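You operate a simulated robot arm through the tools that you are given. There is no shell and no other tool. Be economical: measure what you need, move in short steps, check, and stop when the job is done.

Carry out the task below with a simulated robot arm. There is one attempt and no reset: what you move stays moved.

## Task
Cap the blue vial, press the cap home and rack the vial.
Fine: take the cap of the vial's own colour, use the cap press; slide back at LOAD.

It is judged by the outcome, as a careful person would: the job done as asked, and still so three seconds after it is handed in. It fails if anything else is knocked over, pushed out of place, dropped, spilled or broken. A push-on lid holds only when it is set on centred and level and pressed home; a screw cap is set on level and turned clockwise until tight.

## Robot
A 6-joint arm with a two-finger parallel gripper, fixed in place. Base frame: the origin is at the foot of the arm, x ahead of it, y to its left, z up; the work surface is at about z = 0.72. Units: m, rad, N and s.
With the tool pointing down near the work surface it reaches from about 0.26 to 0.66 m from the base axis. Its first joint turns from -1.152 to 1.152 rad. Payload 2.9 kg.
The tool frame sits at the grasp point between the pads (the TCP): z along the fingers, y along the line on which they close. The tips reach 0.03 m beyond it. Largest opening 0.11 m; finger width 0.02, thickness 0.01; the body of the gripper, 0.048 by 0.112 m, starts 0.055 m behind the TCP.
Orientation is that of the tool frame in the base frame, as [roll, pitch, yaw] about the fixed x, y, z axes, in that order (R = Rz(yaw) Ry(pitch) Rx(roll)). With the fingers straight down and closing along the base's y, the tool's x points along the base's -x, its y along +y and its z along -z.

## Interface
- The arm moves only by the tool arm_command. Its arguments are lists of equal length, an entry for each row: "dp": the shift along the base's x, y, z in m, a list of three; "rot": the turn, a rotation vector about the base's x, y, z in rad, a list of three. In form: {"dp": [[dx, dy, dz], ...], "rot": [[rx, ry, rz], ...]}. A call has 1 to 12 rows; each row shifts and turns the commanded pose from where the row before left it. "grip" is the finger opening in m, from 0 to 0.11, set as the call begins (left out, the last holds). A row lasts 0.2 s, in which the tool goes at most 0.05 m and 0.15 rad; a call with a longer step from one row to the next is refused whole, and so is a gripper value outside its range. Where a pose cannot be reached the arm comes as near as it can. A force on the tool above 40 N (or 10 N above the force at the start of the call, whichever is more), or a blocked arm, ends the call early, and 0.2 s more pass. Each finger travels about 0.108 m/s and halts on what it meets, pressing with about 44 N; the grip force reading is that of the motor and also rises with nothing between the fingers. The clock runs only during rows and for 0.2 s after the last one: add rows that do not move to give the fingers time. The reply holds the time, the measured pose of the TCP, the force on the tool along the base axes, the opening and the grip force, in the units named above and with some noise, with the torque about the TCP (base axes, N m) and any sound that the robot's microphone picked up, and new pictures: "show" is both (left out), scene, wrist or none.
- Cameras (640 x 400 px; columns grow to the right, rows downward): "scene" is fixed at [0.0779, 0.4262, 1.4018]; the picture's right is [-0.79, -0.61, 0.00], its down [-0.26, 0.33, -0.91] and it looks along [0.56, -0.72, -0.42] (base axes); focal length 340 px, centre (320, 200). "wrist" rides on the gripper at [0.072, 0.017, -0.103] in the tool frame; the picture's right is [-0.23, 0.97, 0.00], its down [-0.76, -0.18, -0.62] and it looks along [-0.61, -0.14, 0.78] (tool axes); focal length 222 px, centre (320, 200). There is no depth. A picture from a camera that has moved, and an enlarged one, comes with that camera's place and axes in the base frame and with its lens.
- zoom(camera, box): a new picture of the part [left, top, right, bottom] of that camera's present view, enlarged. No time passes.
- close_job(): hands the job in; it is judged then, once.

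Work in short steps. Places have to be worked out from the pictures, the camera data and where the tool is seen: move nearer, look again, correct. Check each grasp and each placing, and mend what went wrong. You have 120 turns and 200 pictures in all, those below and enlarged ones among them. Open the gripper and draw the arm clear of the work before you hand the job in, unless the task says otherwise; then end with one line.

The tools are called after "Call:" by a JSON object that holds its "api" and its "payload". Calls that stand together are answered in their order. arm_command: Moves the arm, as the interface text tells. Its arguments: {"type":"object","properties":{"dp":{"type":"array","items":{"type":"array","items":{"type":"number"}}},"rot":{"type":"array","items":{"type":"array","items":{"type":"number"}}},"grip":{"type":"number"},"show":{"type":"string","enum":["both","scene","wrist","none"]}},"required":["dp","rot"]} The other tools are called the same way: zoom (camera, box) takes an enlarged picture of a part of a camera's view; close_job () hands the job in.

At the start:

```text
time: 0.0
ee_pos: [0.4862, -0.1687, 1.1269]
orientation: [3.141, -0.001, 3.141]
contact_force: [0.4, -0.3, 0.4]
ft_torque: [0.0, 0.04, 0.03]
opening: 0.1102
gripper_force: 0.0
```

scene: 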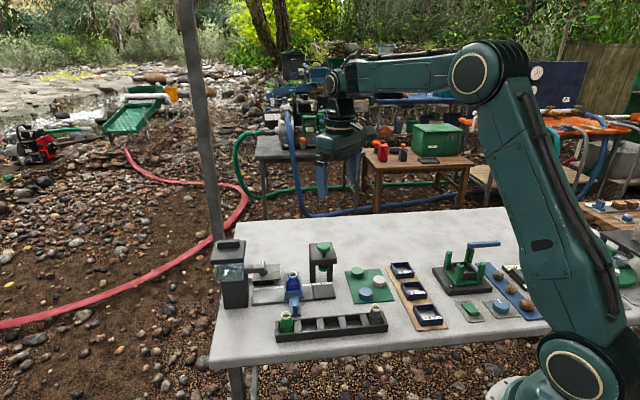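
wrist: 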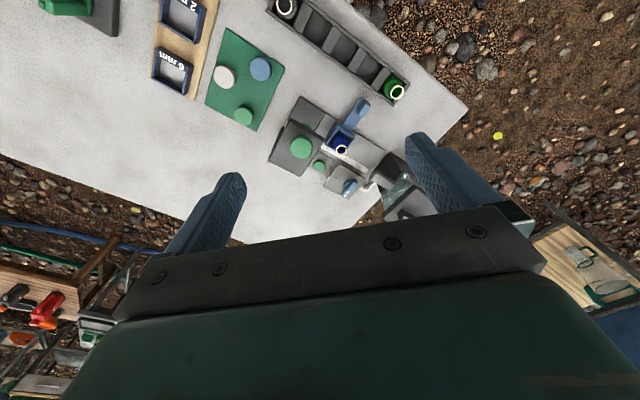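

The table holds a press fixture with a slide and a blue vial, a cap mat, and a rack. I'll zoom in to see the details.

Call:
{"api": "zoom", "payload": {"camera": "scene", "box": [200, 225, 400, 350]}}

Call:
{"api": "zoom", "payload": {"camera": "wrist", "box": [200, 0, 480, 220]}}

```text
3.20 times, centred on (300, 288) of scene
camera zoom: at [0.0779, 0.4262, 1.4018], right [-0.79, -0.61, 0.0], down [-0.26, 0.33, -0.91], along [0.56, -0.72, -0.42], focal length 1086 px, centre (384, -80)
```

zoom: 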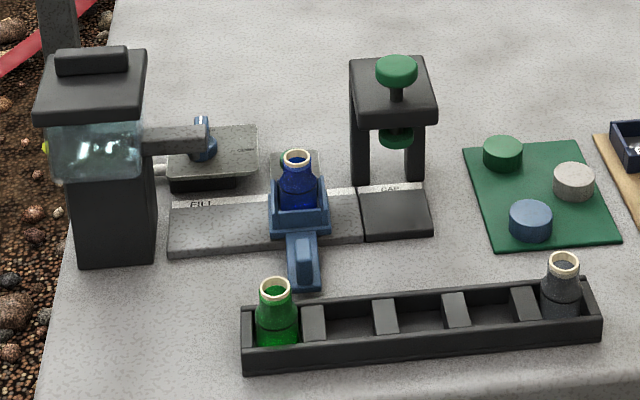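

```text
1.82 times, centred on (340, 110) of wrist
camera zoom: at [0.4119, -0.1519, 1.2299], right [0.23, 0.97, 0.0], down [0.76, -0.18, 0.62], along [0.61, -0.14, -0.78], focal length 404 px, centre (284, 364)
```

zoom: 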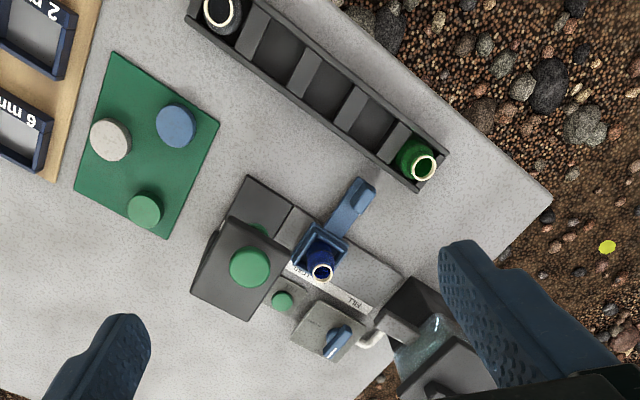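

The blue vial sits in the slide at LOAD, with its mouth at about (0.626, -0.155, 0.80). I put the blue cap at about (0.454, -0.277, 0.745), the press knob at about (0.559, -0.215, 0.895), and the track runs at about 45°. I'll move above the cap with the tool yawed 45° and look again.

Call:
{"api": "arm_command", "payload": {"dp": [[-0.004, -0.0135, -0.03], [-0.004, -0.0135, -0.03], [-0.004, -0.0135, -0.03], [-0.004, -0.0135, -0.03], [-0.004, -0.0135, -0.03], [-0.004, -0.0135, -0.03], [-0.004, -0.0135, -0.03], [-0.004, -0.0135, -0.03], [0, 0, 0]], "rot": [[0, 0, 0.1], [0, 0, 0.1], [0, 0, 0.1], [0, 0, 0.1], [0, 0, 0.1], [0, 0, 0.1], [0, 0, 0.1], [0, 0, 0.085], [0, 0, 0]], "grip": 0.07}}

```text
time: 2.0
ee_pos: [0.454, -0.2771, 0.8871]
orientation: [3.141, 0.0, -2.354]
contact_force: [0.5, -0.2, 0.8]
ft_torque: [0.0, 0.02, -0.02]
opening: 0.0698
gripper_force: 0.1
camera wrist: at [0.3886, -0.3171, 0.9894], right [-0.53, 0.85, 0.0], down [0.66, 0.41, 0.62], along [0.53, 0.33, -0.78], focal length 222 px, centre (320, 200)
```

scene: 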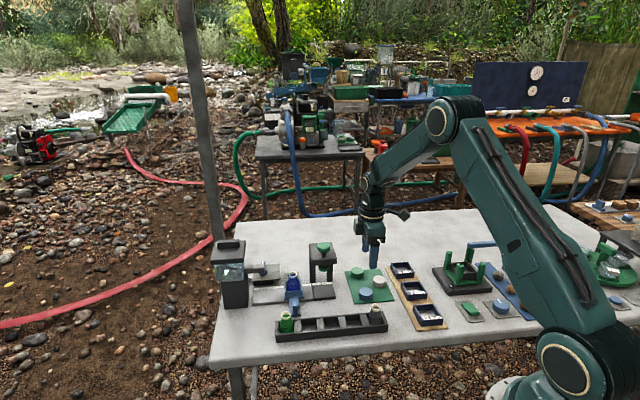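
wrist: 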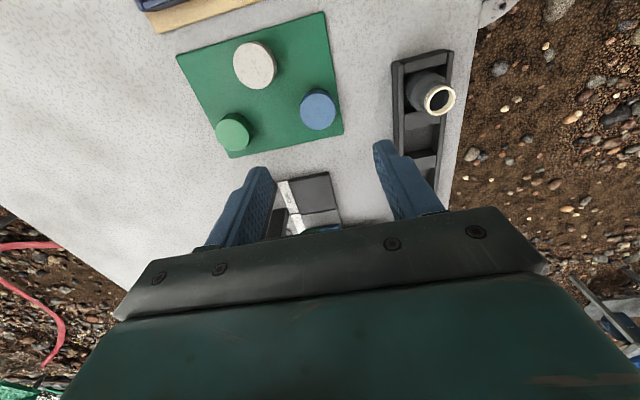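

The cap works out at about (0.451, -0.280). I'll correct toward that, descend partway and look again.

Call:
{"api": "arm_command", "payload": {"dp": [[-0.003, -0.003, -0.025], [0, 0, -0.03], [0, 0, -0.025], [0, 0, 0]], "rot": [[0, 0, 0], [0, 0, 0], [0, 0, 0], [0, 0, 0]], "show": "wrist"}}

Call:
{"api": "zoom", "payload": {"camera": "scene", "box": [300, 220, 420, 320]}}

```text
time: 3.0
ee_pos: [0.4504, -0.2802, 0.8068]
orientation: [-3.14, 0.0, -2.357]
contact_force: [0.3, 0.0, 0.2]
ft_torque: [-0.01, -0.01, 0.03]
opening: 0.0698
gripper_force: 0.1
camera wrist: at [0.3854, -0.319, 0.9091], right [-0.53, 0.85, 0.0], down [0.66, 0.41, 0.62], along [0.53, 0.33, -0.78], focal length 222 px, centre (320, 200)
```

wrist: 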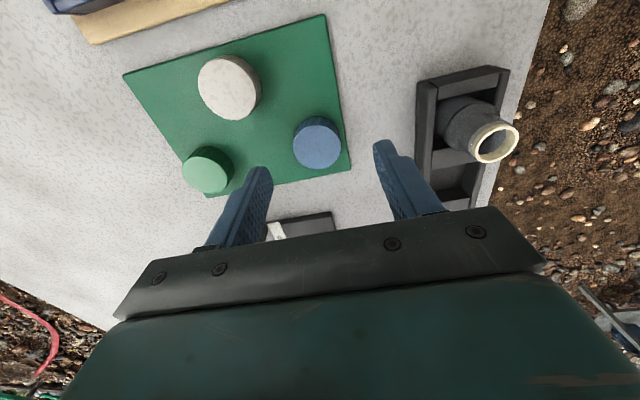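

```text
4.00 times, centred on (360, 270) of scene
camera zoom: at [0.0779, 0.4262, 1.4018], right [-0.79, -0.61, 0.0], down [-0.26, 0.33, -0.91], along [0.56, -0.72, -0.42], focal length 1358 px, centre (160, -80)
```

zoom: 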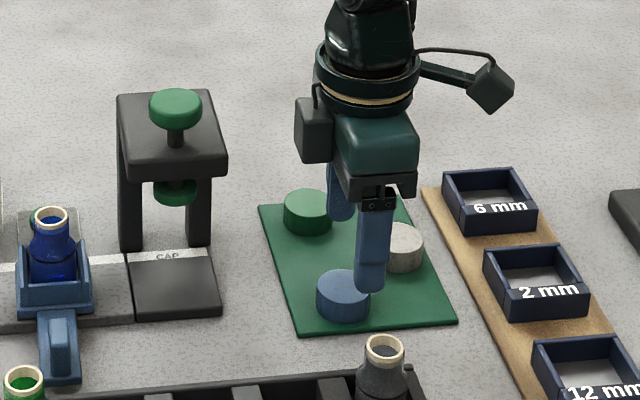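

The blue cap is at about (0.449, -0.282) and lies between the fingers. I'll descend to a TCP height of about 0.758 and close.

Call:
{"api": "arm_command", "payload": {"dp": [[-0.001, -0.0015, -0.02], [0, 0, -0.02], [0, 0, -0.009], [0, 0, 0]], "rot": [[0, 0, 0], [0, 0, 0], [0, 0, 0], [0, 0, 0]], "show": "both"}}

Call:
{"api": "zoom", "payload": {"camera": "scene", "box": [320, 240, 400, 310]}}

```text
time: 4.0
ee_pos: [0.4503, -0.2809, 0.7568]
orientation: [3.141, 0.001, -2.355]
contact_force: [0.8, -0.4, 0.1]
ft_torque: [-0.01, 0.0, -0.01]
opening: 0.07
gripper_force: 0.0
camera wrist: at [0.3854, -0.3208, 0.8602], right [-0.53, 0.85, 0.0], down [0.66, 0.41, 0.62], along [0.53, 0.33, -0.78], focal length 222 px, centre (320, 200)
```

scene: 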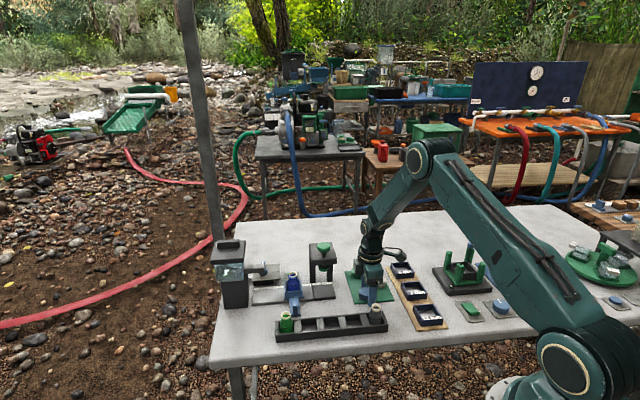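
wrist: 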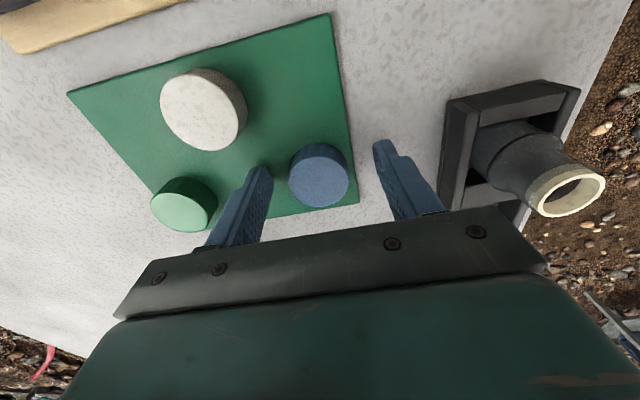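

```text
5.71 times, centred on (360, 275) of scene
camera zoom: at [0.0779, 0.4262, 1.4018], right [-0.79, -0.61, 0.0], down [-0.26, 0.33, -0.91], along [0.56, -0.72, -0.42], focal length 1940 px, centre (91, -229)
```

zoom: 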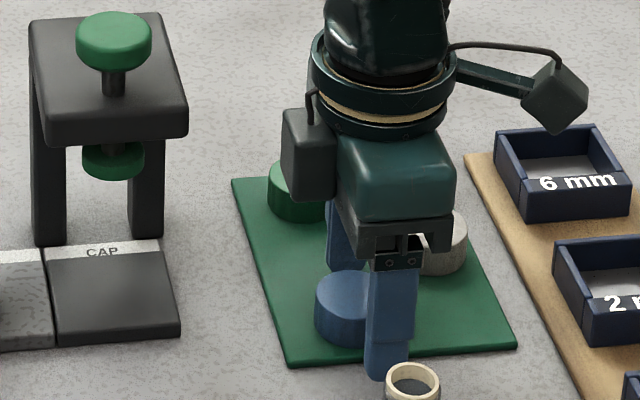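

The cap sits 2–3 mm toward the camera side of the TCP. I'll nudge over and close on it.

Call:
{"api": "arm_command", "payload": {"dp": [[-0.0025, -0.0015, 0], [0, 0, 0]], "rot": [[0, 0, 0], [0, 0, 0]], "show": "none"}}

Call:
{"api": "arm_command", "payload": {"dp": [[0, 0, 0], [0, 0, 0], [0, 0, 0]], "rot": [[0, 0, 0], [0, 0, 0], [0, 0, 0]], "grip": 0.02, "show": "wrist"}}

```text
time: 4.6
ee_pos: [0.4473, -0.2841, 0.7578]
orientation: [3.141, 0.001, -2.356]
contact_force: [-0.7, -0.5, 0.3]
ft_torque: [-0.01, 0.0, -0.01]
opening: 0.0702
gripper_force: 0.0
```

```text
time: 5.4
ee_pos: [0.4482, -0.2823, 0.7568]
orientation: [-3.141, 0.0, -2.355]
contact_force: [0.4, 0.3, -1.0]
ft_torque: [-0.04, 0.01, -0.01]
opening: 0.0346
gripper_force: 43.7
camera wrist: at [0.3825, -0.3223, 0.8604], right [-0.53, 0.85, 0.0], down [0.66, 0.41, 0.62], along [0.53, 0.33, -0.78], focal length 222 px, centre (320, 200)
```

wrist: 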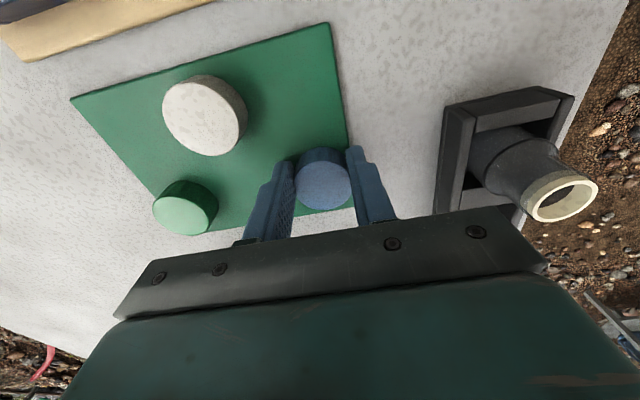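

The cap is gripped (0.0346 m across). I'll lift it straight up to check, then travel at height while turning back to the 20° yaw that clears the press.

Call:
{"api": "arm_command", "payload": {"dp": [[0, 0, 0.03], [0, 0, 0.05], [0, 0, 0.05], [0, 0, 0.05], [0, 0, 0.025], [0, 0, 0]], "rot": [[0, 0, 0], [0, 0, -0.087], [0, 0, -0.087], [0, 0, -0.087], [0, 0, -0.087], [0, 0, -0.088]], "show": "wrist"}}

Call:
{"api": "arm_command", "payload": {"dp": [[0.03, 0.022, 0], [0.03, 0.022, 0], [0.03, 0.022, 0], [0.03, 0.022, 0], [0.03, 0.022, 0], [0.01, 0.007, 0], [0, 0, 0]], "rot": [[0, 0, 0], [0, 0, 0], [0, 0, 0], [0, 0, 0], [0, 0, 0], [0, 0, 0], [0, 0, 0]], "show": "both"}}

```text
time: 6.8
ee_pos: [0.4486, -0.2822, 0.9629]
orientation: [3.141, 0.001, -2.795]
contact_force: [-0.3, 0.1, -0.3]
ft_torque: [0.04, 0.02, 0.01]
opening: 0.0347
gripper_force: 44.4
camera wrist: at [0.3716, -0.2921, 1.0661], right [-0.12, 0.99, 0.0], down [0.78, 0.09, 0.62], along [0.62, 0.07, -0.78], focal length 222 px, centre (320, 200)
```

wrist: 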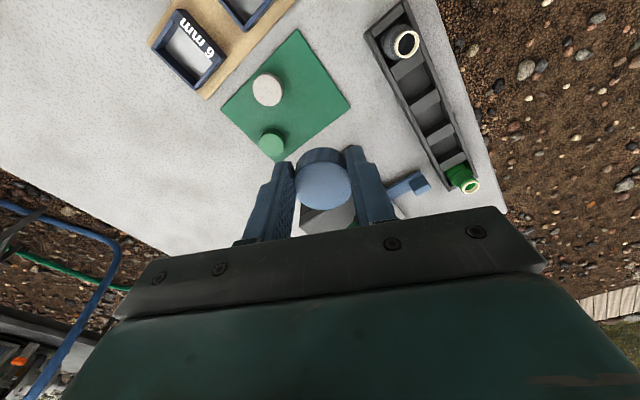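

```text
time: 8.4
ee_pos: [0.6096, -0.1648, 0.962]
orientation: [-3.141, 0.0, -2.793]
contact_force: [-0.8, -0.8, -0.5]
ft_torque: [-0.03, -0.02, 0.04]
opening: 0.035
gripper_force: 44.1
camera wrist: at [0.5326, -0.1739, 1.065], right [-0.12, 0.99, 0.0], down [0.78, 0.09, 0.62], along [0.62, 0.07, -0.78], focal length 222 px, centre (320, 200)
```

scene: 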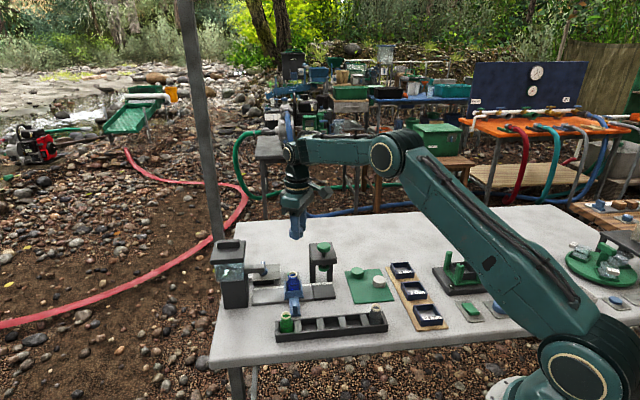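
wrist: 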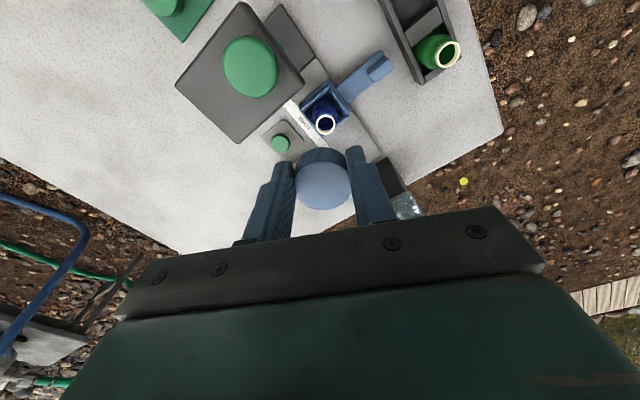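

The cap is held level. I'll zoom to find where the vial mouth is relative to the cap.

Call:
{"api": "zoom", "payload": {"camera": "wrist", "box": [250, 80, 410, 220]}}

Call:
{"api": "zoom", "payload": {"camera": "scene", "box": [250, 190, 350, 310]}}

```text
2.86 times, centred on (330, 150) of wrist
camera zoom: at [0.5326, -0.1739, 1.065], right [-0.12, 0.99, 0.0], down [0.78, 0.09, 0.62], along [0.62, 0.07, -0.78], focal length 635 px, centre (291, 343)
```

zoom: 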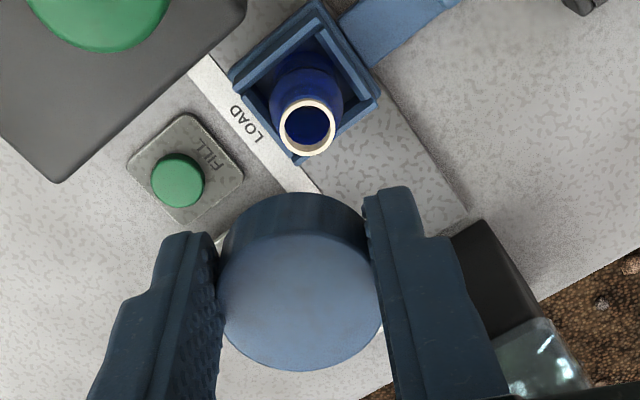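

```text
3.33 times, centred on (300, 250) of scene
camera zoom: at [0.0779, 0.4262, 1.4018], right [-0.79, -0.61, 0.0], down [-0.26, 0.33, -0.91], along [0.56, -0.72, -0.42], focal length 1132 px, centre (387, 33)
```

zoom: 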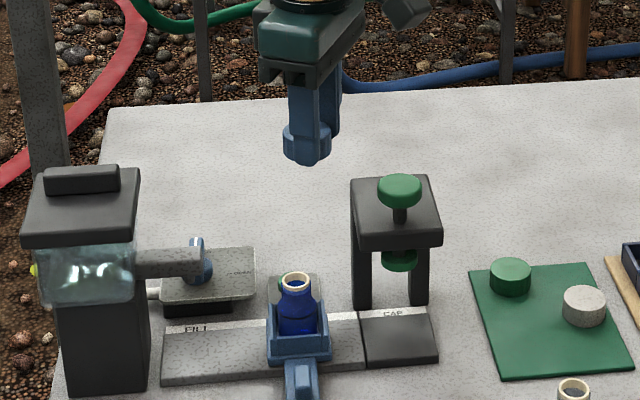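

Cap centre is about (0.613, -0.1615) and mouth centre about (0.627, -0.1545), so I need to shift by (0.014, 0.007). I'll descend to just above the mouth and re-measure there.

Call:
{"api": "arm_command", "payload": {"dp": [[0.007, 0.0035, -0.03], [0.007, 0.0035, -0.03], [0, 0, -0.025], [0, 0, 0]], "rot": [[0, 0, 0], [0, 0, 0], [0, 0, 0], [0, 0, 0]], "show": "none"}}

Call:
{"api": "zoom", "payload": {"camera": "wrist", "box": [250, 80, 410, 220]}}

Call:
{"api": "zoom", "payload": {"camera": "scene", "box": [260, 230, 330, 300]}}

```text
time: 9.4
ee_pos: [0.6228, -0.1587, 0.8776]
orientation: [3.141, 0.0, -2.792]
contact_force: [0.2, 0.8, -0.1]
ft_torque: [-0.03, 0.02, -0.02]
opening: 0.0347
gripper_force: 43.9
```

```text
2.86 times, centred on (330, 150) of wrist
camera zoom: at [0.5465, -0.1681, 0.98], right [-0.12, 0.99, 0.0], down [0.78, 0.09, 0.62], along [0.62, 0.07, -0.78], focal length 635 px, centre (291, 343)
```

zoom: 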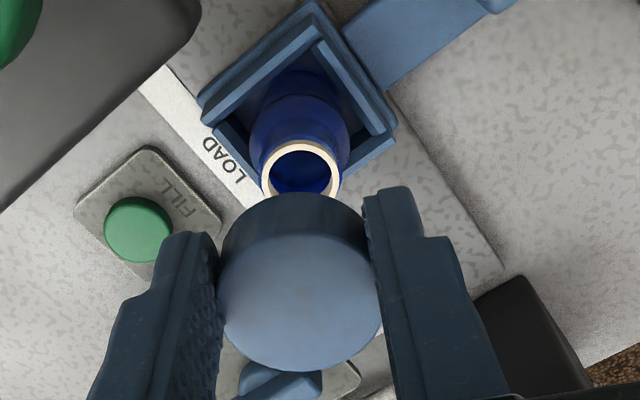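

```text
5.71 times, centred on (295, 265) of scene
camera zoom: at [0.0779, 0.4262, 1.4018], right [-0.79, -0.61, 0.0], down [-0.26, 0.33, -0.91], along [0.56, -0.72, -0.42], focal length 1940 px, centre (463, -171)
```

zoom: 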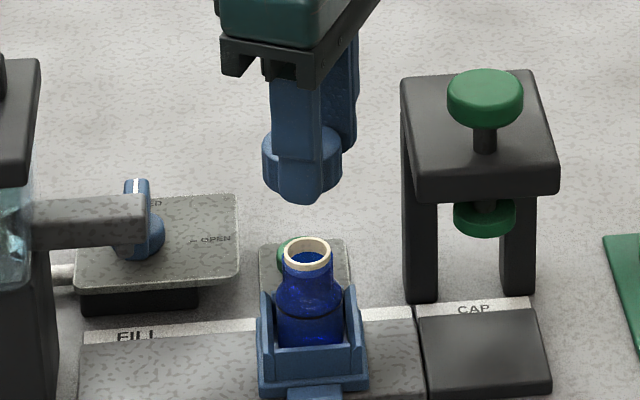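

Both views put the cap within about 1 mm of the mouth axis. I'll descend most of the way and check from the side.

Call:
{"api": "arm_command", "payload": {"dp": [[-0.0007, 0, -0.015], [0, 0, -0.015], [0, 0, -0.004], [0, 0, 0]], "rot": [[0, 0, 0], [0, 0, 0], [0, 0, 0], [0, 0, 0]], "show": "none"}}

Call:
{"api": "zoom", "payload": {"camera": "wrist", "box": [250, 80, 410, 220]}}

Call:
{"api": "zoom", "payload": {"camera": "scene", "box": [260, 230, 330, 300]}}

```text
time: 10.4
ee_pos: [0.6209, -0.1592, 0.844]
orientation: [-3.14, 0.0, -2.792]
contact_force: [0.3, -0.3, -1.6]
ft_torque: [0.01, 0.02, -0.04]
opening: 0.0348
gripper_force: 43.9
```

```text
2.86 times, centred on (330, 150) of wrist
camera zoom: at [0.5453, -0.1679, 0.9464], right [-0.12, 0.99, 0.0], down [0.78, 0.09, 0.62], along [0.62, 0.07, -0.78], focal length 635 px, centre (291, 343)
```

zoom: 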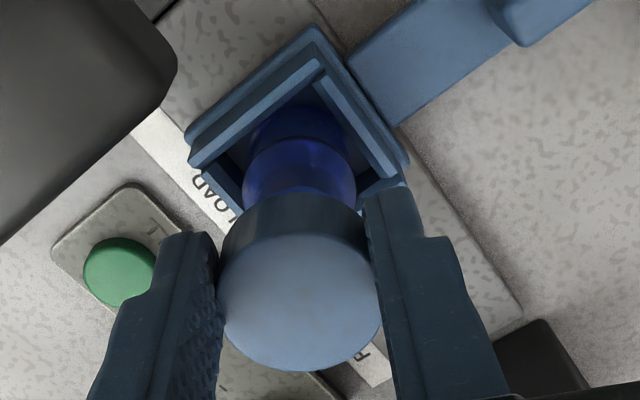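

```text
5.71 times, centred on (295, 265) of scene
camera zoom: at [0.0779, 0.4262, 1.4018], right [-0.79, -0.61, 0.0], down [-0.26, 0.33, -0.91], along [0.56, -0.72, -0.42], focal length 1940 px, centre (463, -171)
```

zoom: 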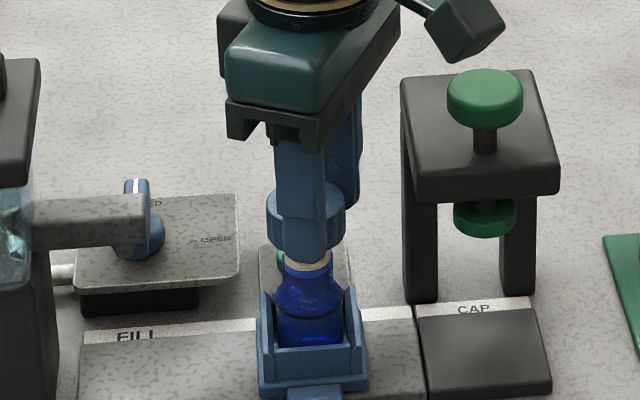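

Aligned to within about 0.5 mm. I'll lower in small steps and watch the force.

Call:
{"api": "arm_command", "payload": {"dp": [[0, 0, -0.003], [0, 0, -0.003], [0, 0, -0.003], [0, 0, 0]], "rot": [[0, 0, 0], [0, 0, 0], [0, 0, 0], [0, 0, 0]], "show": "none"}}

Call:
{"api": "zoom", "payload": {"camera": "scene", "box": [260, 230, 330, 300]}}

```text
time: 11.4
ee_pos: [0.6202, -0.1575, 0.8342]
orientation: [3.141, 0.0, -2.792]
contact_force: [0.2, 0.2, 0.1]
ft_torque: [0.02, 0.0, 0.01]
opening: 0.0345
gripper_force: 43.5
```

```text
5.71 times, centred on (295, 265) of scene
camera zoom: at [0.0779, 0.4262, 1.4018], right [-0.79, -0.61, 0.0], down [-0.26, 0.33, -0.91], along [0.56, -0.72, -0.42], focal length 1940 px, centre (463, -171)
```

zoom: 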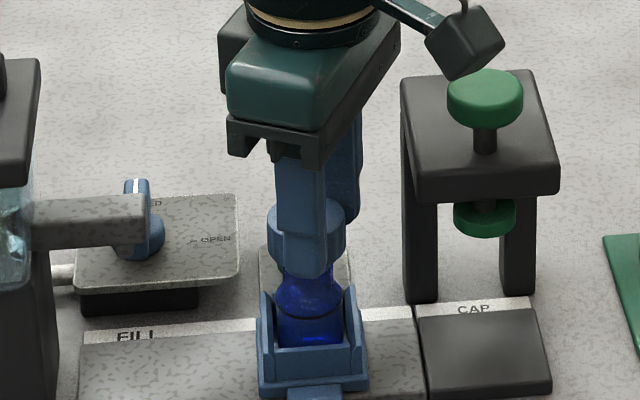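

No contact so far. I'll continue in finer steps.

Call:
{"api": "arm_command", "payload": {"dp": [[0, 0, -0.0015], [0, 0, -0.0015], [0, 0, -0.0015], [0, 0, 0]], "rot": [[0, 0, 0], [0, 0, 0], [0, 0, 0], [0, 0, 0]], "show": "none"}}

Call:
{"api": "arm_command", "payload": {"dp": [[0, 0, -0.0015], [0, 0, -0.0015], [0, 0, 0]], "rot": [[0, 0, 0], [0, 0, 0], [0, 0, 0]], "show": "none"}}

Call:
{"api": "zoom", "payload": {"camera": "scene", "box": [260, 230, 330, 300]}}

```text
time: 12.4
ee_pos: [0.6215, -0.1593, 0.8307]
orientation: [-3.141, 0.0, -2.791]
contact_force: [-0.6, -0.2, -1.1]
ft_torque: [-0.02, -0.02, 0.04]
opening: 0.0348
gripper_force: 43.4
```

```text
time: 13.2
ee_pos: [0.6216, -0.1583, 0.8274]
orientation: [3.141, -0.001, -2.791]
contact_force: [-0.5, -1.0, 0.6]
ft_torque: [0.01, -0.01, -0.01]
opening: 0.0347
gripper_force: 44.4
```

```text
5.71 times, centred on (295, 265) of scene
camera zoom: at [0.0779, 0.4262, 1.4018], right [-0.79, -0.61, 0.0], down [-0.26, 0.33, -0.91], along [0.56, -0.72, -0.42], focal length 1940 px, centre (463, -171)
```

zoom: 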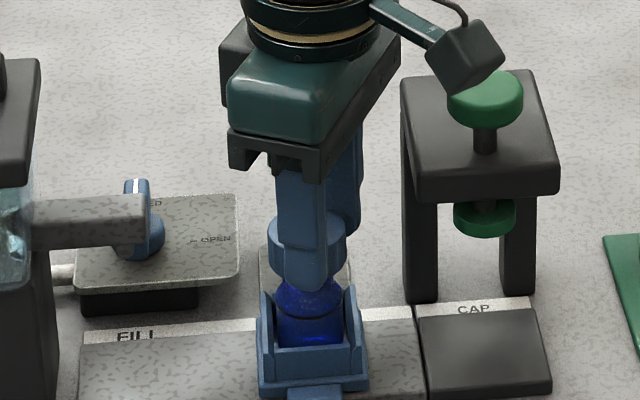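

Still no force, so the skirt may already be around the neck. I'll continue down gently.

Call:
{"api": "arm_command", "payload": {"dp": [[0, 0, -0.0015], [0, 0, -0.0015], [0, 0, 0]], "rot": [[0, 0, 0], [0, 0, 0], [0, 0, 0]], "show": "none"}}

Call:
{"api": "arm_command", "payload": {"dp": [[0, 0, -0.0015], [0, 0, -0.0015], [0, 0, 0]], "rot": [[0, 0, 0], [0, 0, 0], [0, 0, 0]], "show": "wrist"}}

Call:
{"api": "zoom", "payload": {"camera": "scene", "box": [260, 230, 330, 300]}}

```text
time: 14.0
ee_pos: [0.6216, -0.1595, 0.8253]
orientation: [3.141, -0.001, -2.793]
contact_force: [0.5, 1.0, -0.4]
ft_torque: [0.0, 0.03, 0.0]
opening: 0.0347
gripper_force: 44.0
```

```text
time: 14.8
ee_pos: [0.6213, -0.1596, 0.8214]
orientation: [-3.141, 0.0, -2.792]
contact_force: [-0.2, -0.1, -0.4]
ft_torque: [-0.03, -0.05, 0.03]
opening: 0.0344
gripper_force: 44.3
camera wrist: at [0.5453, -0.1678, 0.9244], right [-0.12, 0.99, 0.0], down [0.78, 0.09, 0.62], along [0.62, 0.07, -0.78], focal length 222 px, centre (320, 200)
```

wrist: 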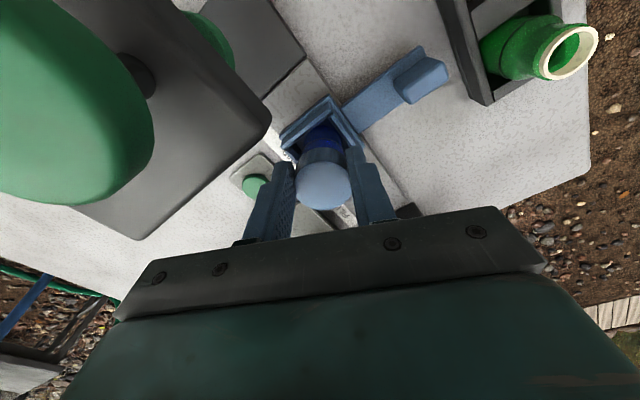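

```text
5.71 times, centred on (295, 265) of scene
camera zoom: at [0.0779, 0.4262, 1.4018], right [-0.79, -0.61, 0.0], down [-0.26, 0.33, -0.91], along [0.56, -0.72, -0.42], focal length 1940 px, centre (463, -171)
```

zoom: 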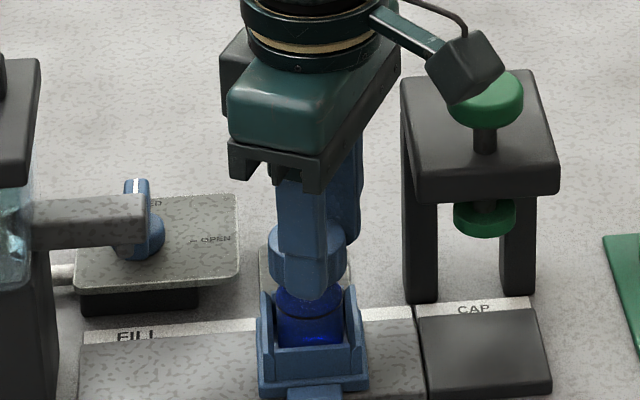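

The skirt is around the neck with no resistance. I'll continue until it makes contact.

Call:
{"api": "arm_command", "payload": {"dp": [[0, 0, -0.001], [0, 0, -0.001], [0, 0, 0]], "rot": [[0, 0, 0], [0, 0, 0], [0, 0, 0]], "show": "none"}}

Call:
{"api": "arm_command", "payload": {"dp": [[0, 0, -0.001], [0, 0, -0.001], [0, 0, 0]], "rot": [[0, 0, 0], [0, 0, 0], [0, 0, 0]], "show": "none"}}

Call:
{"api": "zoom", "payload": {"camera": "scene", "box": [260, 230, 330, 300]}}

```text
time: 15.6
ee_pos: [0.6202, -0.1591, 0.8202]
orientation: [-3.141, 0.001, -2.793]
contact_force: [-0.1, -0.9, -0.1]
ft_torque: [0.01, -0.01, -0.05]
opening: 0.0347
gripper_force: 44.1
```

```text
time: 16.4
ee_pos: [0.6218, -0.1585, 0.8173]
orientation: [3.141, 0.001, -2.793]
contact_force: [-0.6, 0.0, -0.1]
ft_torque: [0.01, -0.03, 0.05]
opening: 0.0346
gripper_force: 44.3
```

```text
5.71 times, centred on (295, 265) of scene
camera zoom: at [0.0779, 0.4262, 1.4018], right [-0.79, -0.61, 0.0], down [-0.26, 0.33, -0.91], along [0.56, -0.72, -0.42], focal length 1940 px, centre (463, -171)
```

zoom: 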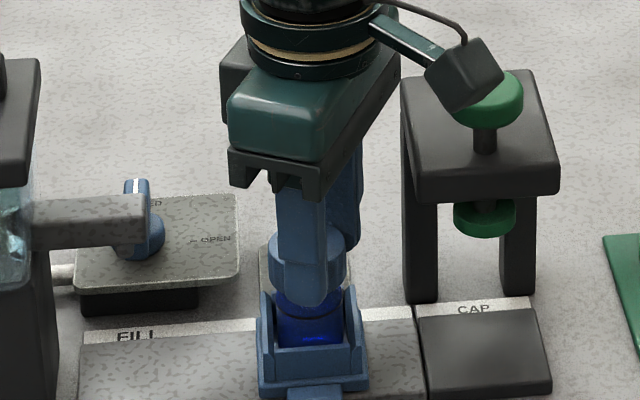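

Still free. I'll continue in 1 mm steps.

Call:
{"api": "arm_command", "payload": {"dp": [[0, 0, -0.001], [0, 0, -0.001], [0, 0, 0]], "rot": [[0, 0, 0], [0, 0, 0], [0, 0, 0]], "show": "none"}}

Call:
{"api": "arm_command", "payload": {"dp": [[0, 0, -0.001], [0, 0, 0]], "rot": [[0, 0, 0], [0, 0, 0]], "show": "none"}}

Call:
{"api": "zoom", "payload": {"camera": "wrist", "box": [250, 80, 410, 220]}}

```text
time: 17.2
ee_pos: [0.6211, -0.1588, 0.8154]
orientation: [3.141, 0.0, -2.793]
contact_force: [0.1, 0.0, -0.2]
ft_torque: [-0.01, -0.01, 0.0]
opening: 0.0346
gripper_force: 44.3
```

```text
time: 17.8
ee_pos: [0.6222, -0.1591, 0.8144]
orientation: [3.141, 0.0, -2.793]
contact_force: [0.1, 0.2, 1.1]
ft_torque: [-0.03, 0.0, 0.01]
opening: 0.0348
gripper_force: 44.1
```

```text
2.86 times, centred on (330, 150) of wrist
camera zoom: at [0.5455, -0.1676, 0.9175], right [-0.12, 0.99, 0.0], down [0.78, 0.09, 0.62], along [0.62, 0.07, -0.78], focal length 635 px, centre (291, 343)
```

zoom: 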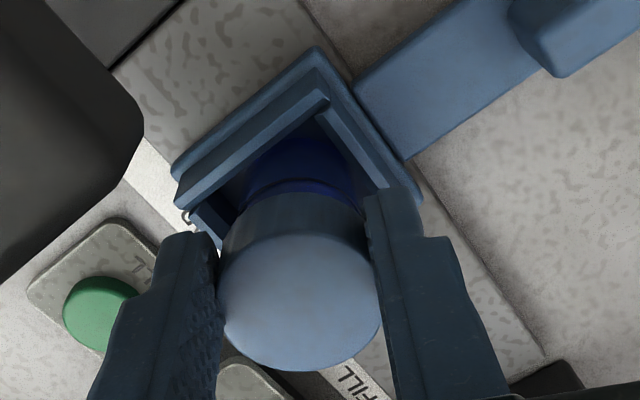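

The cap still moves freely and looks centred over the vial. I'll continue down.

Call:
{"api": "arm_command", "payload": {"dp": [[0, 0, -0.001], [0, 0, -0.001], [0, 0, 0]], "rot": [[0, 0, 0], [0, 0, 0], [0, 0, 0]], "show": "none"}}

Call:
{"api": "arm_command", "payload": {"dp": [[0, 0, -0.001], [0, 0, -0.001], [0, 0, 0]], "rot": [[0, 0, 0], [0, 0, 0], [0, 0, 0]], "show": "none"}}

Call:
{"api": "zoom", "payload": {"camera": "scene", "box": [270, 250, 320, 290]}}

```text
time: 18.6
ee_pos: [0.6209, -0.1587, 0.8128]
orientation: [3.139, 0.0, -2.793]
contact_force: [0.1, 0.5, 2.9]
ft_torque: [0.02, 0.0, 0.02]
opening: 0.0346
gripper_force: 44.1
```

```text
time: 19.4
ee_pos: [0.6226, -0.1587, 0.8129]
orientation: [-3.139, 0.004, -2.791]
contact_force: [-5.3, 3.2, 22.1]
ft_torque: [0.23, 0.08, 0.1]
opening: 0.0345
gripper_force: 44.1
heard: snap
```

```text
10.00 times, centred on (295, 270) of scene
camera zoom: at [0.0774, 0.4264, 1.4018], right [-0.79, -0.61, 0.0], down [-0.26, 0.33, -0.91], along [0.56, -0.72, -0.42], focal length 3396 px, centre (570, -500)
```

zoom: 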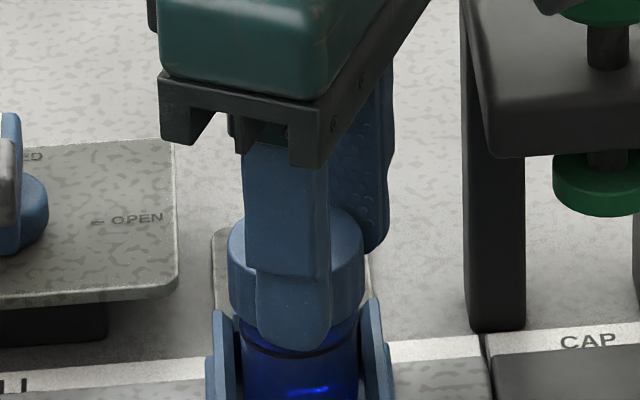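

Contact at 22 N with a snap, so the cap has engaged. I'll relieve the force, open the fingers and rise.

Call:
{"api": "arm_command", "payload": {"dp": [[0, 0, 0.0015], [0, 0, 0]], "rot": [[0, 0, 0], [0, 0, 0]], "show": "none"}}

Call:
{"api": "arm_command", "payload": {"dp": [[0, 0, 0], [0, 0, 0]], "rot": [[0, 0, 0], [0, 0, 0]], "grip": 0.06, "show": "none"}}

Call:
{"api": "arm_command", "payload": {"dp": [[0, 0, 0.02], [0, 0, 0.04], [0, 0, 0.05], [0, 0, 0.04], [0, 0, 0]], "rot": [[0, 0, 0], [0, 0, 0], [0, 0, 0], [0, 0, 0], [0, 0, 0]], "show": "wrist"}}

Call:
{"api": "zoom", "payload": {"camera": "scene", "box": [250, 230, 350, 310]}}

```text
time: 20.0
ee_pos: [0.6211, -0.1592, 0.8125]
orientation: [-3.139, 0.002, -2.792]
contact_force: [0.0, 0.5, 17.5]
ft_torque: [0.03, -0.16, 0.01]
opening: 0.0345
gripper_force: 44.2
```

```text
time: 20.6
ee_pos: [0.6196, -0.1593, 0.8108]
orientation: [3.14, -0.002, -2.792]
contact_force: [0.5, 0.0, 0.4]
ft_torque: [0.01, 0.0, 0.0]
opening: 0.0598
gripper_force: 0.1
```

```text
time: 21.8
ee_pos: [0.6219, -0.1582, 0.9626]
orientation: [3.141, 0.0, -2.792]
contact_force: [-0.5, 0.0, 0.0]
ft_torque: [0.0, 0.03, 0.0]
opening: 0.0599
gripper_force: 0.0
camera wrist: at [0.5458, -0.1672, 1.0651], right [-0.12, 0.99, 0.0], down [0.78, 0.09, 0.62], along [0.62, 0.07, -0.78], focal length 222 px, centre (320, 200)
```

wrist: 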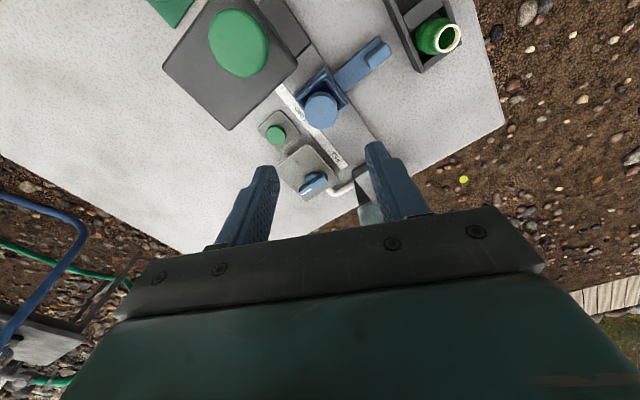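

```text
5.00 times, centred on (300, 270) of scene
camera zoom: at [0.0779, 0.4262, 1.4018], right [-0.79, -0.61, 0.0], down [-0.26, 0.33, -0.91], along [0.56, -0.72, -0.42], focal length 1698 px, centre (420, -150)
```

zoom: 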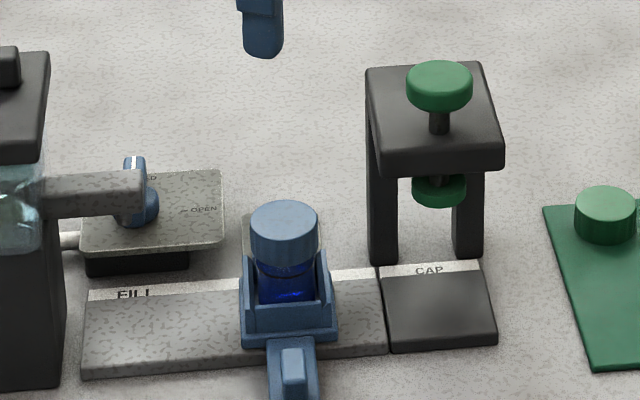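

The cap is on and level. The slide handle's raised grip is near (0.565, -0.098, ~0.755). I'll turn the tool so the fingers close along the track, at about 42°, and look from above the handle.

Call:
{"api": "arm_command", "payload": {"dp": [[-0.007, 0.0075, 0], [-0.007, 0.0075, 0], [-0.007, 0.0075, 0], [-0.007, 0.0075, 0], [-0.007, 0.0075, 0], [-0.007, 0.0075, 0], [-0.007, 0.0075, -0.02], [-0.007, 0.0075, -0.02], [0, 0, -0.03], [0, 0, 0]], "rot": [[0, 0, -0.133], [0, 0, -0.133], [0, 0, -0.133], [0, 0, -0.133], [0, 0, -0.133], [0, 0, -0.133], [0, 0, -0.133], [0, 0, -0.133], [0, 0, -0.13], [0, 0, 0]], "grip": 0.05}}

Call:
{"api": "zoom", "payload": {"camera": "wrist", "box": [210, 50, 430, 220]}}

Call:
{"api": "zoom", "payload": {"camera": "scene", "box": [250, 240, 350, 320]}}

```text
time: 24.0
ee_pos: [0.5659, -0.098, 0.8922]
orientation: [-3.141, 0.0, 2.295]
contact_force: [0.0, 0.5, 0.0]
ft_torque: [-0.03, 0.01, -0.01]
opening: 0.05
gripper_force: 0.0
camera wrist: at [0.5278, -0.0332, 0.9946], right [0.88, 0.48, 0.0], down [0.37, -0.69, 0.62], along [0.3, -0.55, -0.78], focal length 222 px, centre (320, 200)
```

scene: 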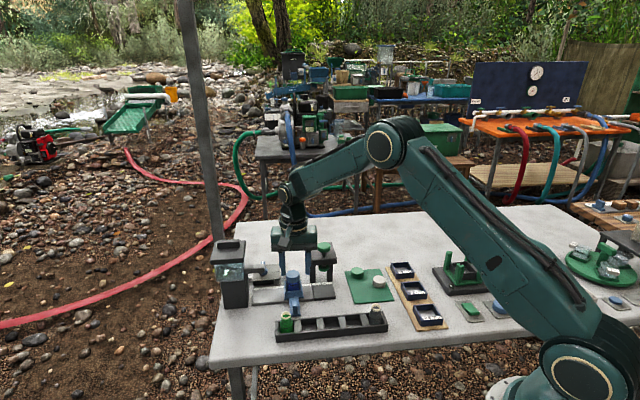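
wrist: 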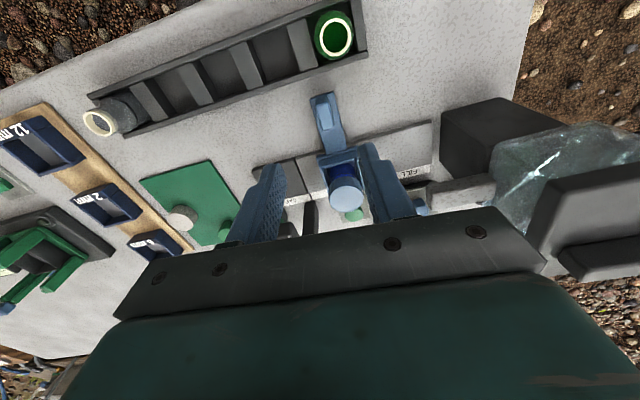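

```text
2.35 times, centred on (320, 135) of wrist
camera zoom: at [0.5278, -0.0332, 0.9946], right [0.88, 0.48, 0.0], down [0.37, -0.69, 0.62], along [0.3, -0.55, -0.78], focal length 523 px, centre (320, 353)
```

zoom: 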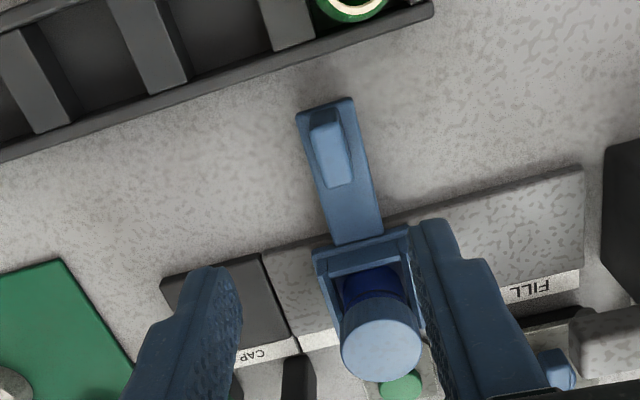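

```text
5.00 times, centred on (300, 280) of scene
camera zoom: at [0.0779, 0.4262, 1.4018], right [-0.79, -0.61, 0.0], down [-0.26, 0.33, -0.91], along [0.56, -0.72, -0.42], focal length 1698 px, centre (420, -200)
```

zoom: 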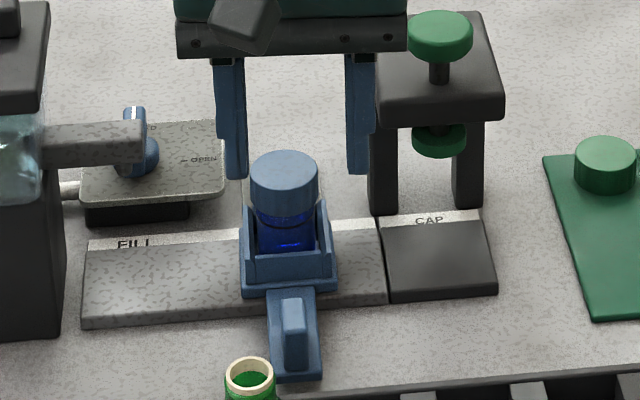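

The handle grip is about 12 mm wide, centred near (0.569, -0.098) with its top at about z 0.755. I'll narrow the fingers to 35 mm and descend to just above it.

Call:
{"api": "arm_command", "payload": {"dp": [[0.003, 0.0005, -0.03], [0, 0, -0.03], [0, 0, -0.02], [0, 0, 0]], "rot": [[0, 0, 0], [0, 0, 0], [0, 0, 0], [0, 0, 0]], "grip": 0.035, "show": "none"}}

Call:
{"api": "zoom", "payload": {"camera": "wrist", "box": [210, 50, 430, 220]}}

Call:
{"api": "zoom", "payload": {"camera": "scene", "box": [250, 240, 350, 320]}}

```text
time: 25.0
ee_pos: [0.5673, -0.0965, 0.8113]
orientation: [-3.14, 0.0, 2.296]
contact_force: [-0.5, -0.5, 0.3]
ft_torque: [-0.01, -0.01, 0.01]
opening: 0.0347
gripper_force: 0.0
```

```text
2.35 times, centred on (320, 135) of wrist
camera zoom: at [0.5309, -0.0325, 0.9144], right [0.88, 0.48, 0.0], down [0.37, -0.69, 0.62], along [0.3, -0.55, -0.78], focal length 523 px, centre (320, 353)
```

zoom: 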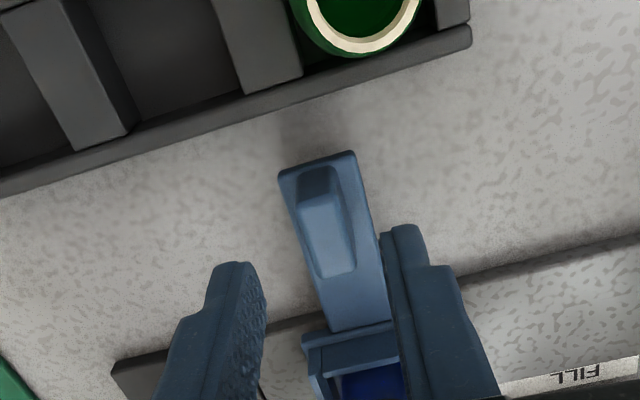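

```text
5.00 times, centred on (300, 280) of scene
camera zoom: at [0.0779, 0.4262, 1.4018], right [-0.79, -0.61, 0.0], down [-0.26, 0.33, -0.91], along [0.56, -0.72, -0.42], focal length 1698 px, centre (420, -200)
```

zoom: 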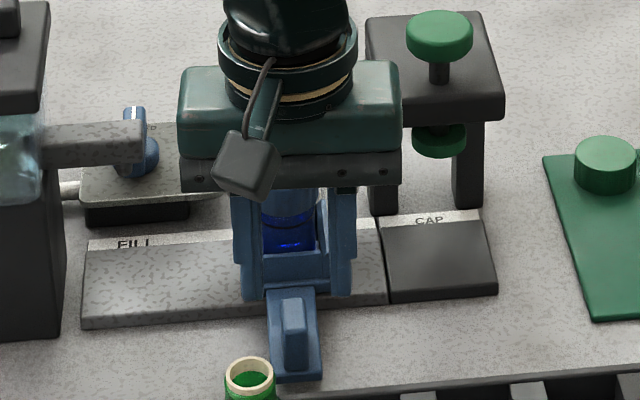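

The grip is centred between the fingers. I'll lower so the tips straddle it.

Call:
{"api": "arm_command", "payload": {"dp": [[0, 0, -0.015], [0, 0, -0.013], [0, 0, -0.01], [0, 0, 0]], "rot": [[0, 0, 0], [0, 0, 0], [0, 0, 0], [0, 0, 0]], "show": "none"}}

Call:
{"api": "zoom", "payload": {"camera": "wrist", "box": [210, 50, 430, 220]}}

Call:
{"api": "zoom", "payload": {"camera": "scene", "box": [250, 240, 350, 320]}}

```text
time: 26.0
ee_pos: [0.5682, -0.099, 0.773]
orientation: [3.142, -0.001, 2.296]
contact_force: [-0.1, -0.2, -0.2]
ft_torque: [0.01, -0.02, 0.0]
opening: 0.0351
gripper_force: 0.1
```

```text
2.35 times, centred on (320, 135) of wrist
camera zoom: at [0.5306, -0.0327, 0.8762], right [0.88, 0.48, 0.0], down [0.37, -0.69, 0.62], along [0.3, -0.55, -0.78], focal length 523 px, centre (320, 353)
```

zoom: 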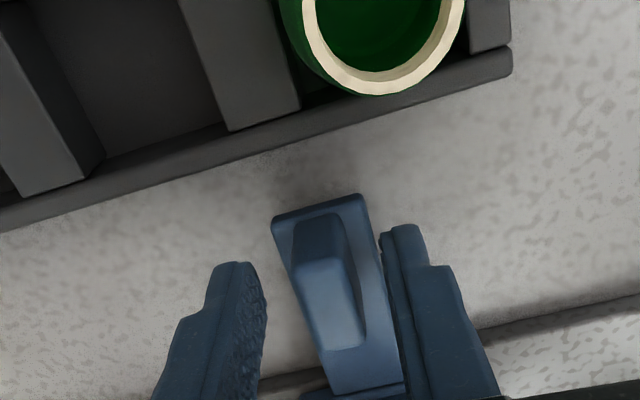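

```text
5.00 times, centred on (300, 280) of scene
camera zoom: at [0.0779, 0.4262, 1.4018], right [-0.79, -0.61, 0.0], down [-0.26, 0.33, -0.91], along [0.56, -0.72, -0.42], focal length 1698 px, centre (420, -200)
```

zoom: 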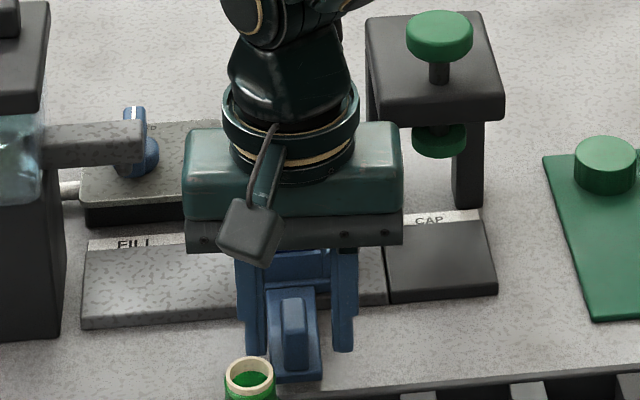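

The fingertips straddle the grip. I'll lower 5 mm, shift slightly toward the handle's end, close loosely to 18 mm, and make a short test push toward CAP.

Call:
{"api": "arm_command", "payload": {"dp": [[-0.003, 0.0035, -0.005], [0, 0, 0], [0, 0, 0]], "rot": [[0, 0, 0], [0, 0, 0], [0, 0, 0]], "grip": 0.018, "show": "none"}}

Call:
{"api": "arm_command", "payload": {"dp": [[-0.0045, -0.004, 0], [-0.0045, -0.004, 0], [-0.0045, -0.004, 0], [-0.0045, -0.004, 0], [0, 0, 0]], "rot": [[0, 0, 0], [0, 0, 0], [0, 0, 0], [0, 0, 0], [0, 0, 0]], "show": "scene"}}

Call:
{"api": "zoom", "payload": {"camera": "scene", "box": [250, 240, 350, 320]}}

Call:
{"api": "zoom", "payload": {"camera": "wrist", "box": [210, 50, 430, 220]}}

```text
time: 26.8
ee_pos: [0.5647, -0.0945, 0.7684]
orientation: [3.139, 0.001, 2.295]
contact_force: [2.6, -0.6, 3.8]
ft_torque: [-0.05, 0.03, 0.02]
opening: 0.0184
gripper_force: 0.0
```

```text
time: 28.0
ee_pos: [0.5483, -0.1115, 0.7678]
orientation: [3.141, 0.0, 2.297]
contact_force: [1.8, -1.2, 4.6]
ft_torque: [0.0, -0.03, -0.03]
opening: 0.0183
gripper_force: 1.4
```

scene: 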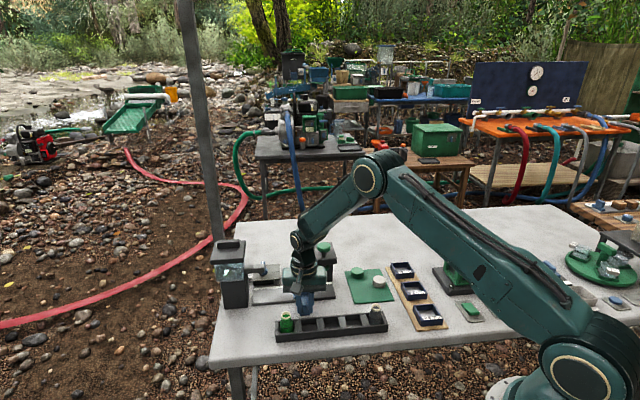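

```text
5.00 times, centred on (300, 280) of scene
camera zoom: at [0.0779, 0.4262, 1.4018], right [-0.79, -0.61, 0.0], down [-0.26, 0.33, -0.91], along [0.56, -0.72, -0.42], focal length 1698 px, centre (420, -200)
```

zoom: 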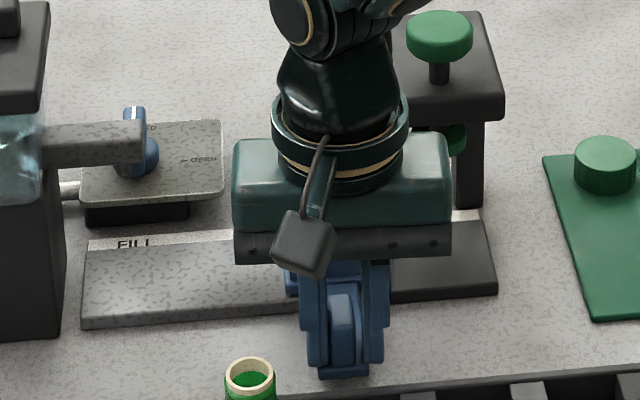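

```text
2.35 times, centred on (320, 135) of wrist
camera zoom: at [0.5091, -0.0456, 0.8717], right [0.88, 0.48, 0.0], down [0.37, -0.69, 0.62], along [0.3, -0.55, -0.78], focal length 523 px, centre (320, 353)
```

zoom: 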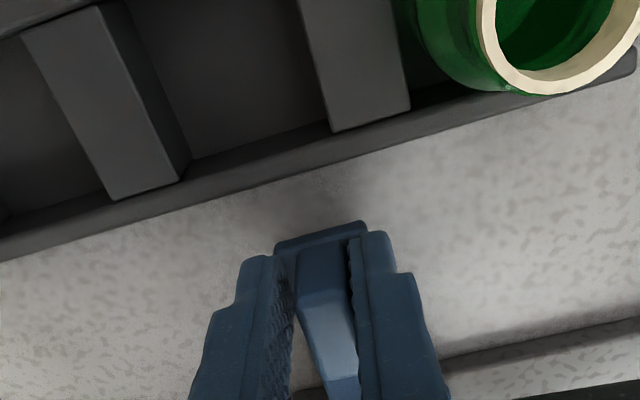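

The slide is moving with the fingers at low force. I'll raise 2 mm to take the tips off the handle plate and keep pushing toward CAP.

Call:
{"api": "arm_command", "payload": {"dp": [[0, 0, 0.002], [-0.0056, -0.005, 0], [-0.0056, -0.005, 0], [-0.0056, -0.005, 0], [-0.0056, -0.005, 0], [-0.0056, -0.005, 0], [-0.0056, -0.005, 0], [-0.0056, -0.005, 0], [0, 0, 0]], "rot": [[0, 0, 0], [0, 0, 0], [0, 0, 0], [0, 0, 0], [0, 0, 0], [0, 0, 0], [0, 0, 0], [0, 0, 0], [0, 0, 0]], "show": "none"}}

Call:
{"api": "zoom", "payload": {"camera": "scene", "box": [260, 230, 360, 310]}}

Call:
{"api": "zoom", "payload": {"camera": "wrist", "box": [210, 50, 430, 220]}}

```text
time: 30.0
ee_pos: [0.5087, -0.1462, 0.7715]
orientation: [3.141, 0.0, 2.298]
contact_force: [-0.4, 0.5, 0.6]
ft_torque: [-0.03, 0.0, -0.02]
opening: 0.0179
gripper_force: 0.1
```

```text
5.00 times, centred on (310, 270) of scene
camera zoom: at [0.0779, 0.4262, 1.4018], right [-0.79, -0.61, 0.0], down [-0.26, 0.33, -0.91], along [0.56, -0.72, -0.42], focal length 1698 px, centre (370, -150)
```

zoom: 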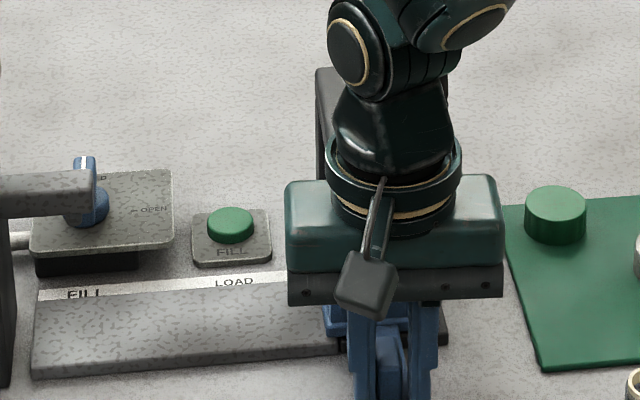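

```text
2.35 times, centred on (320, 135) of wrist
camera zoom: at [0.4704, -0.0811, 0.8736], right [0.88, 0.48, 0.0], down [0.37, -0.69, 0.62], along [0.3, -0.55, -0.78], focal length 523 px, centre (320, 353)
```

zoom: 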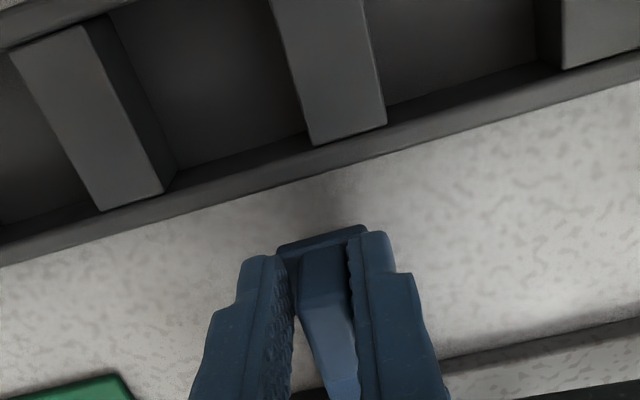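

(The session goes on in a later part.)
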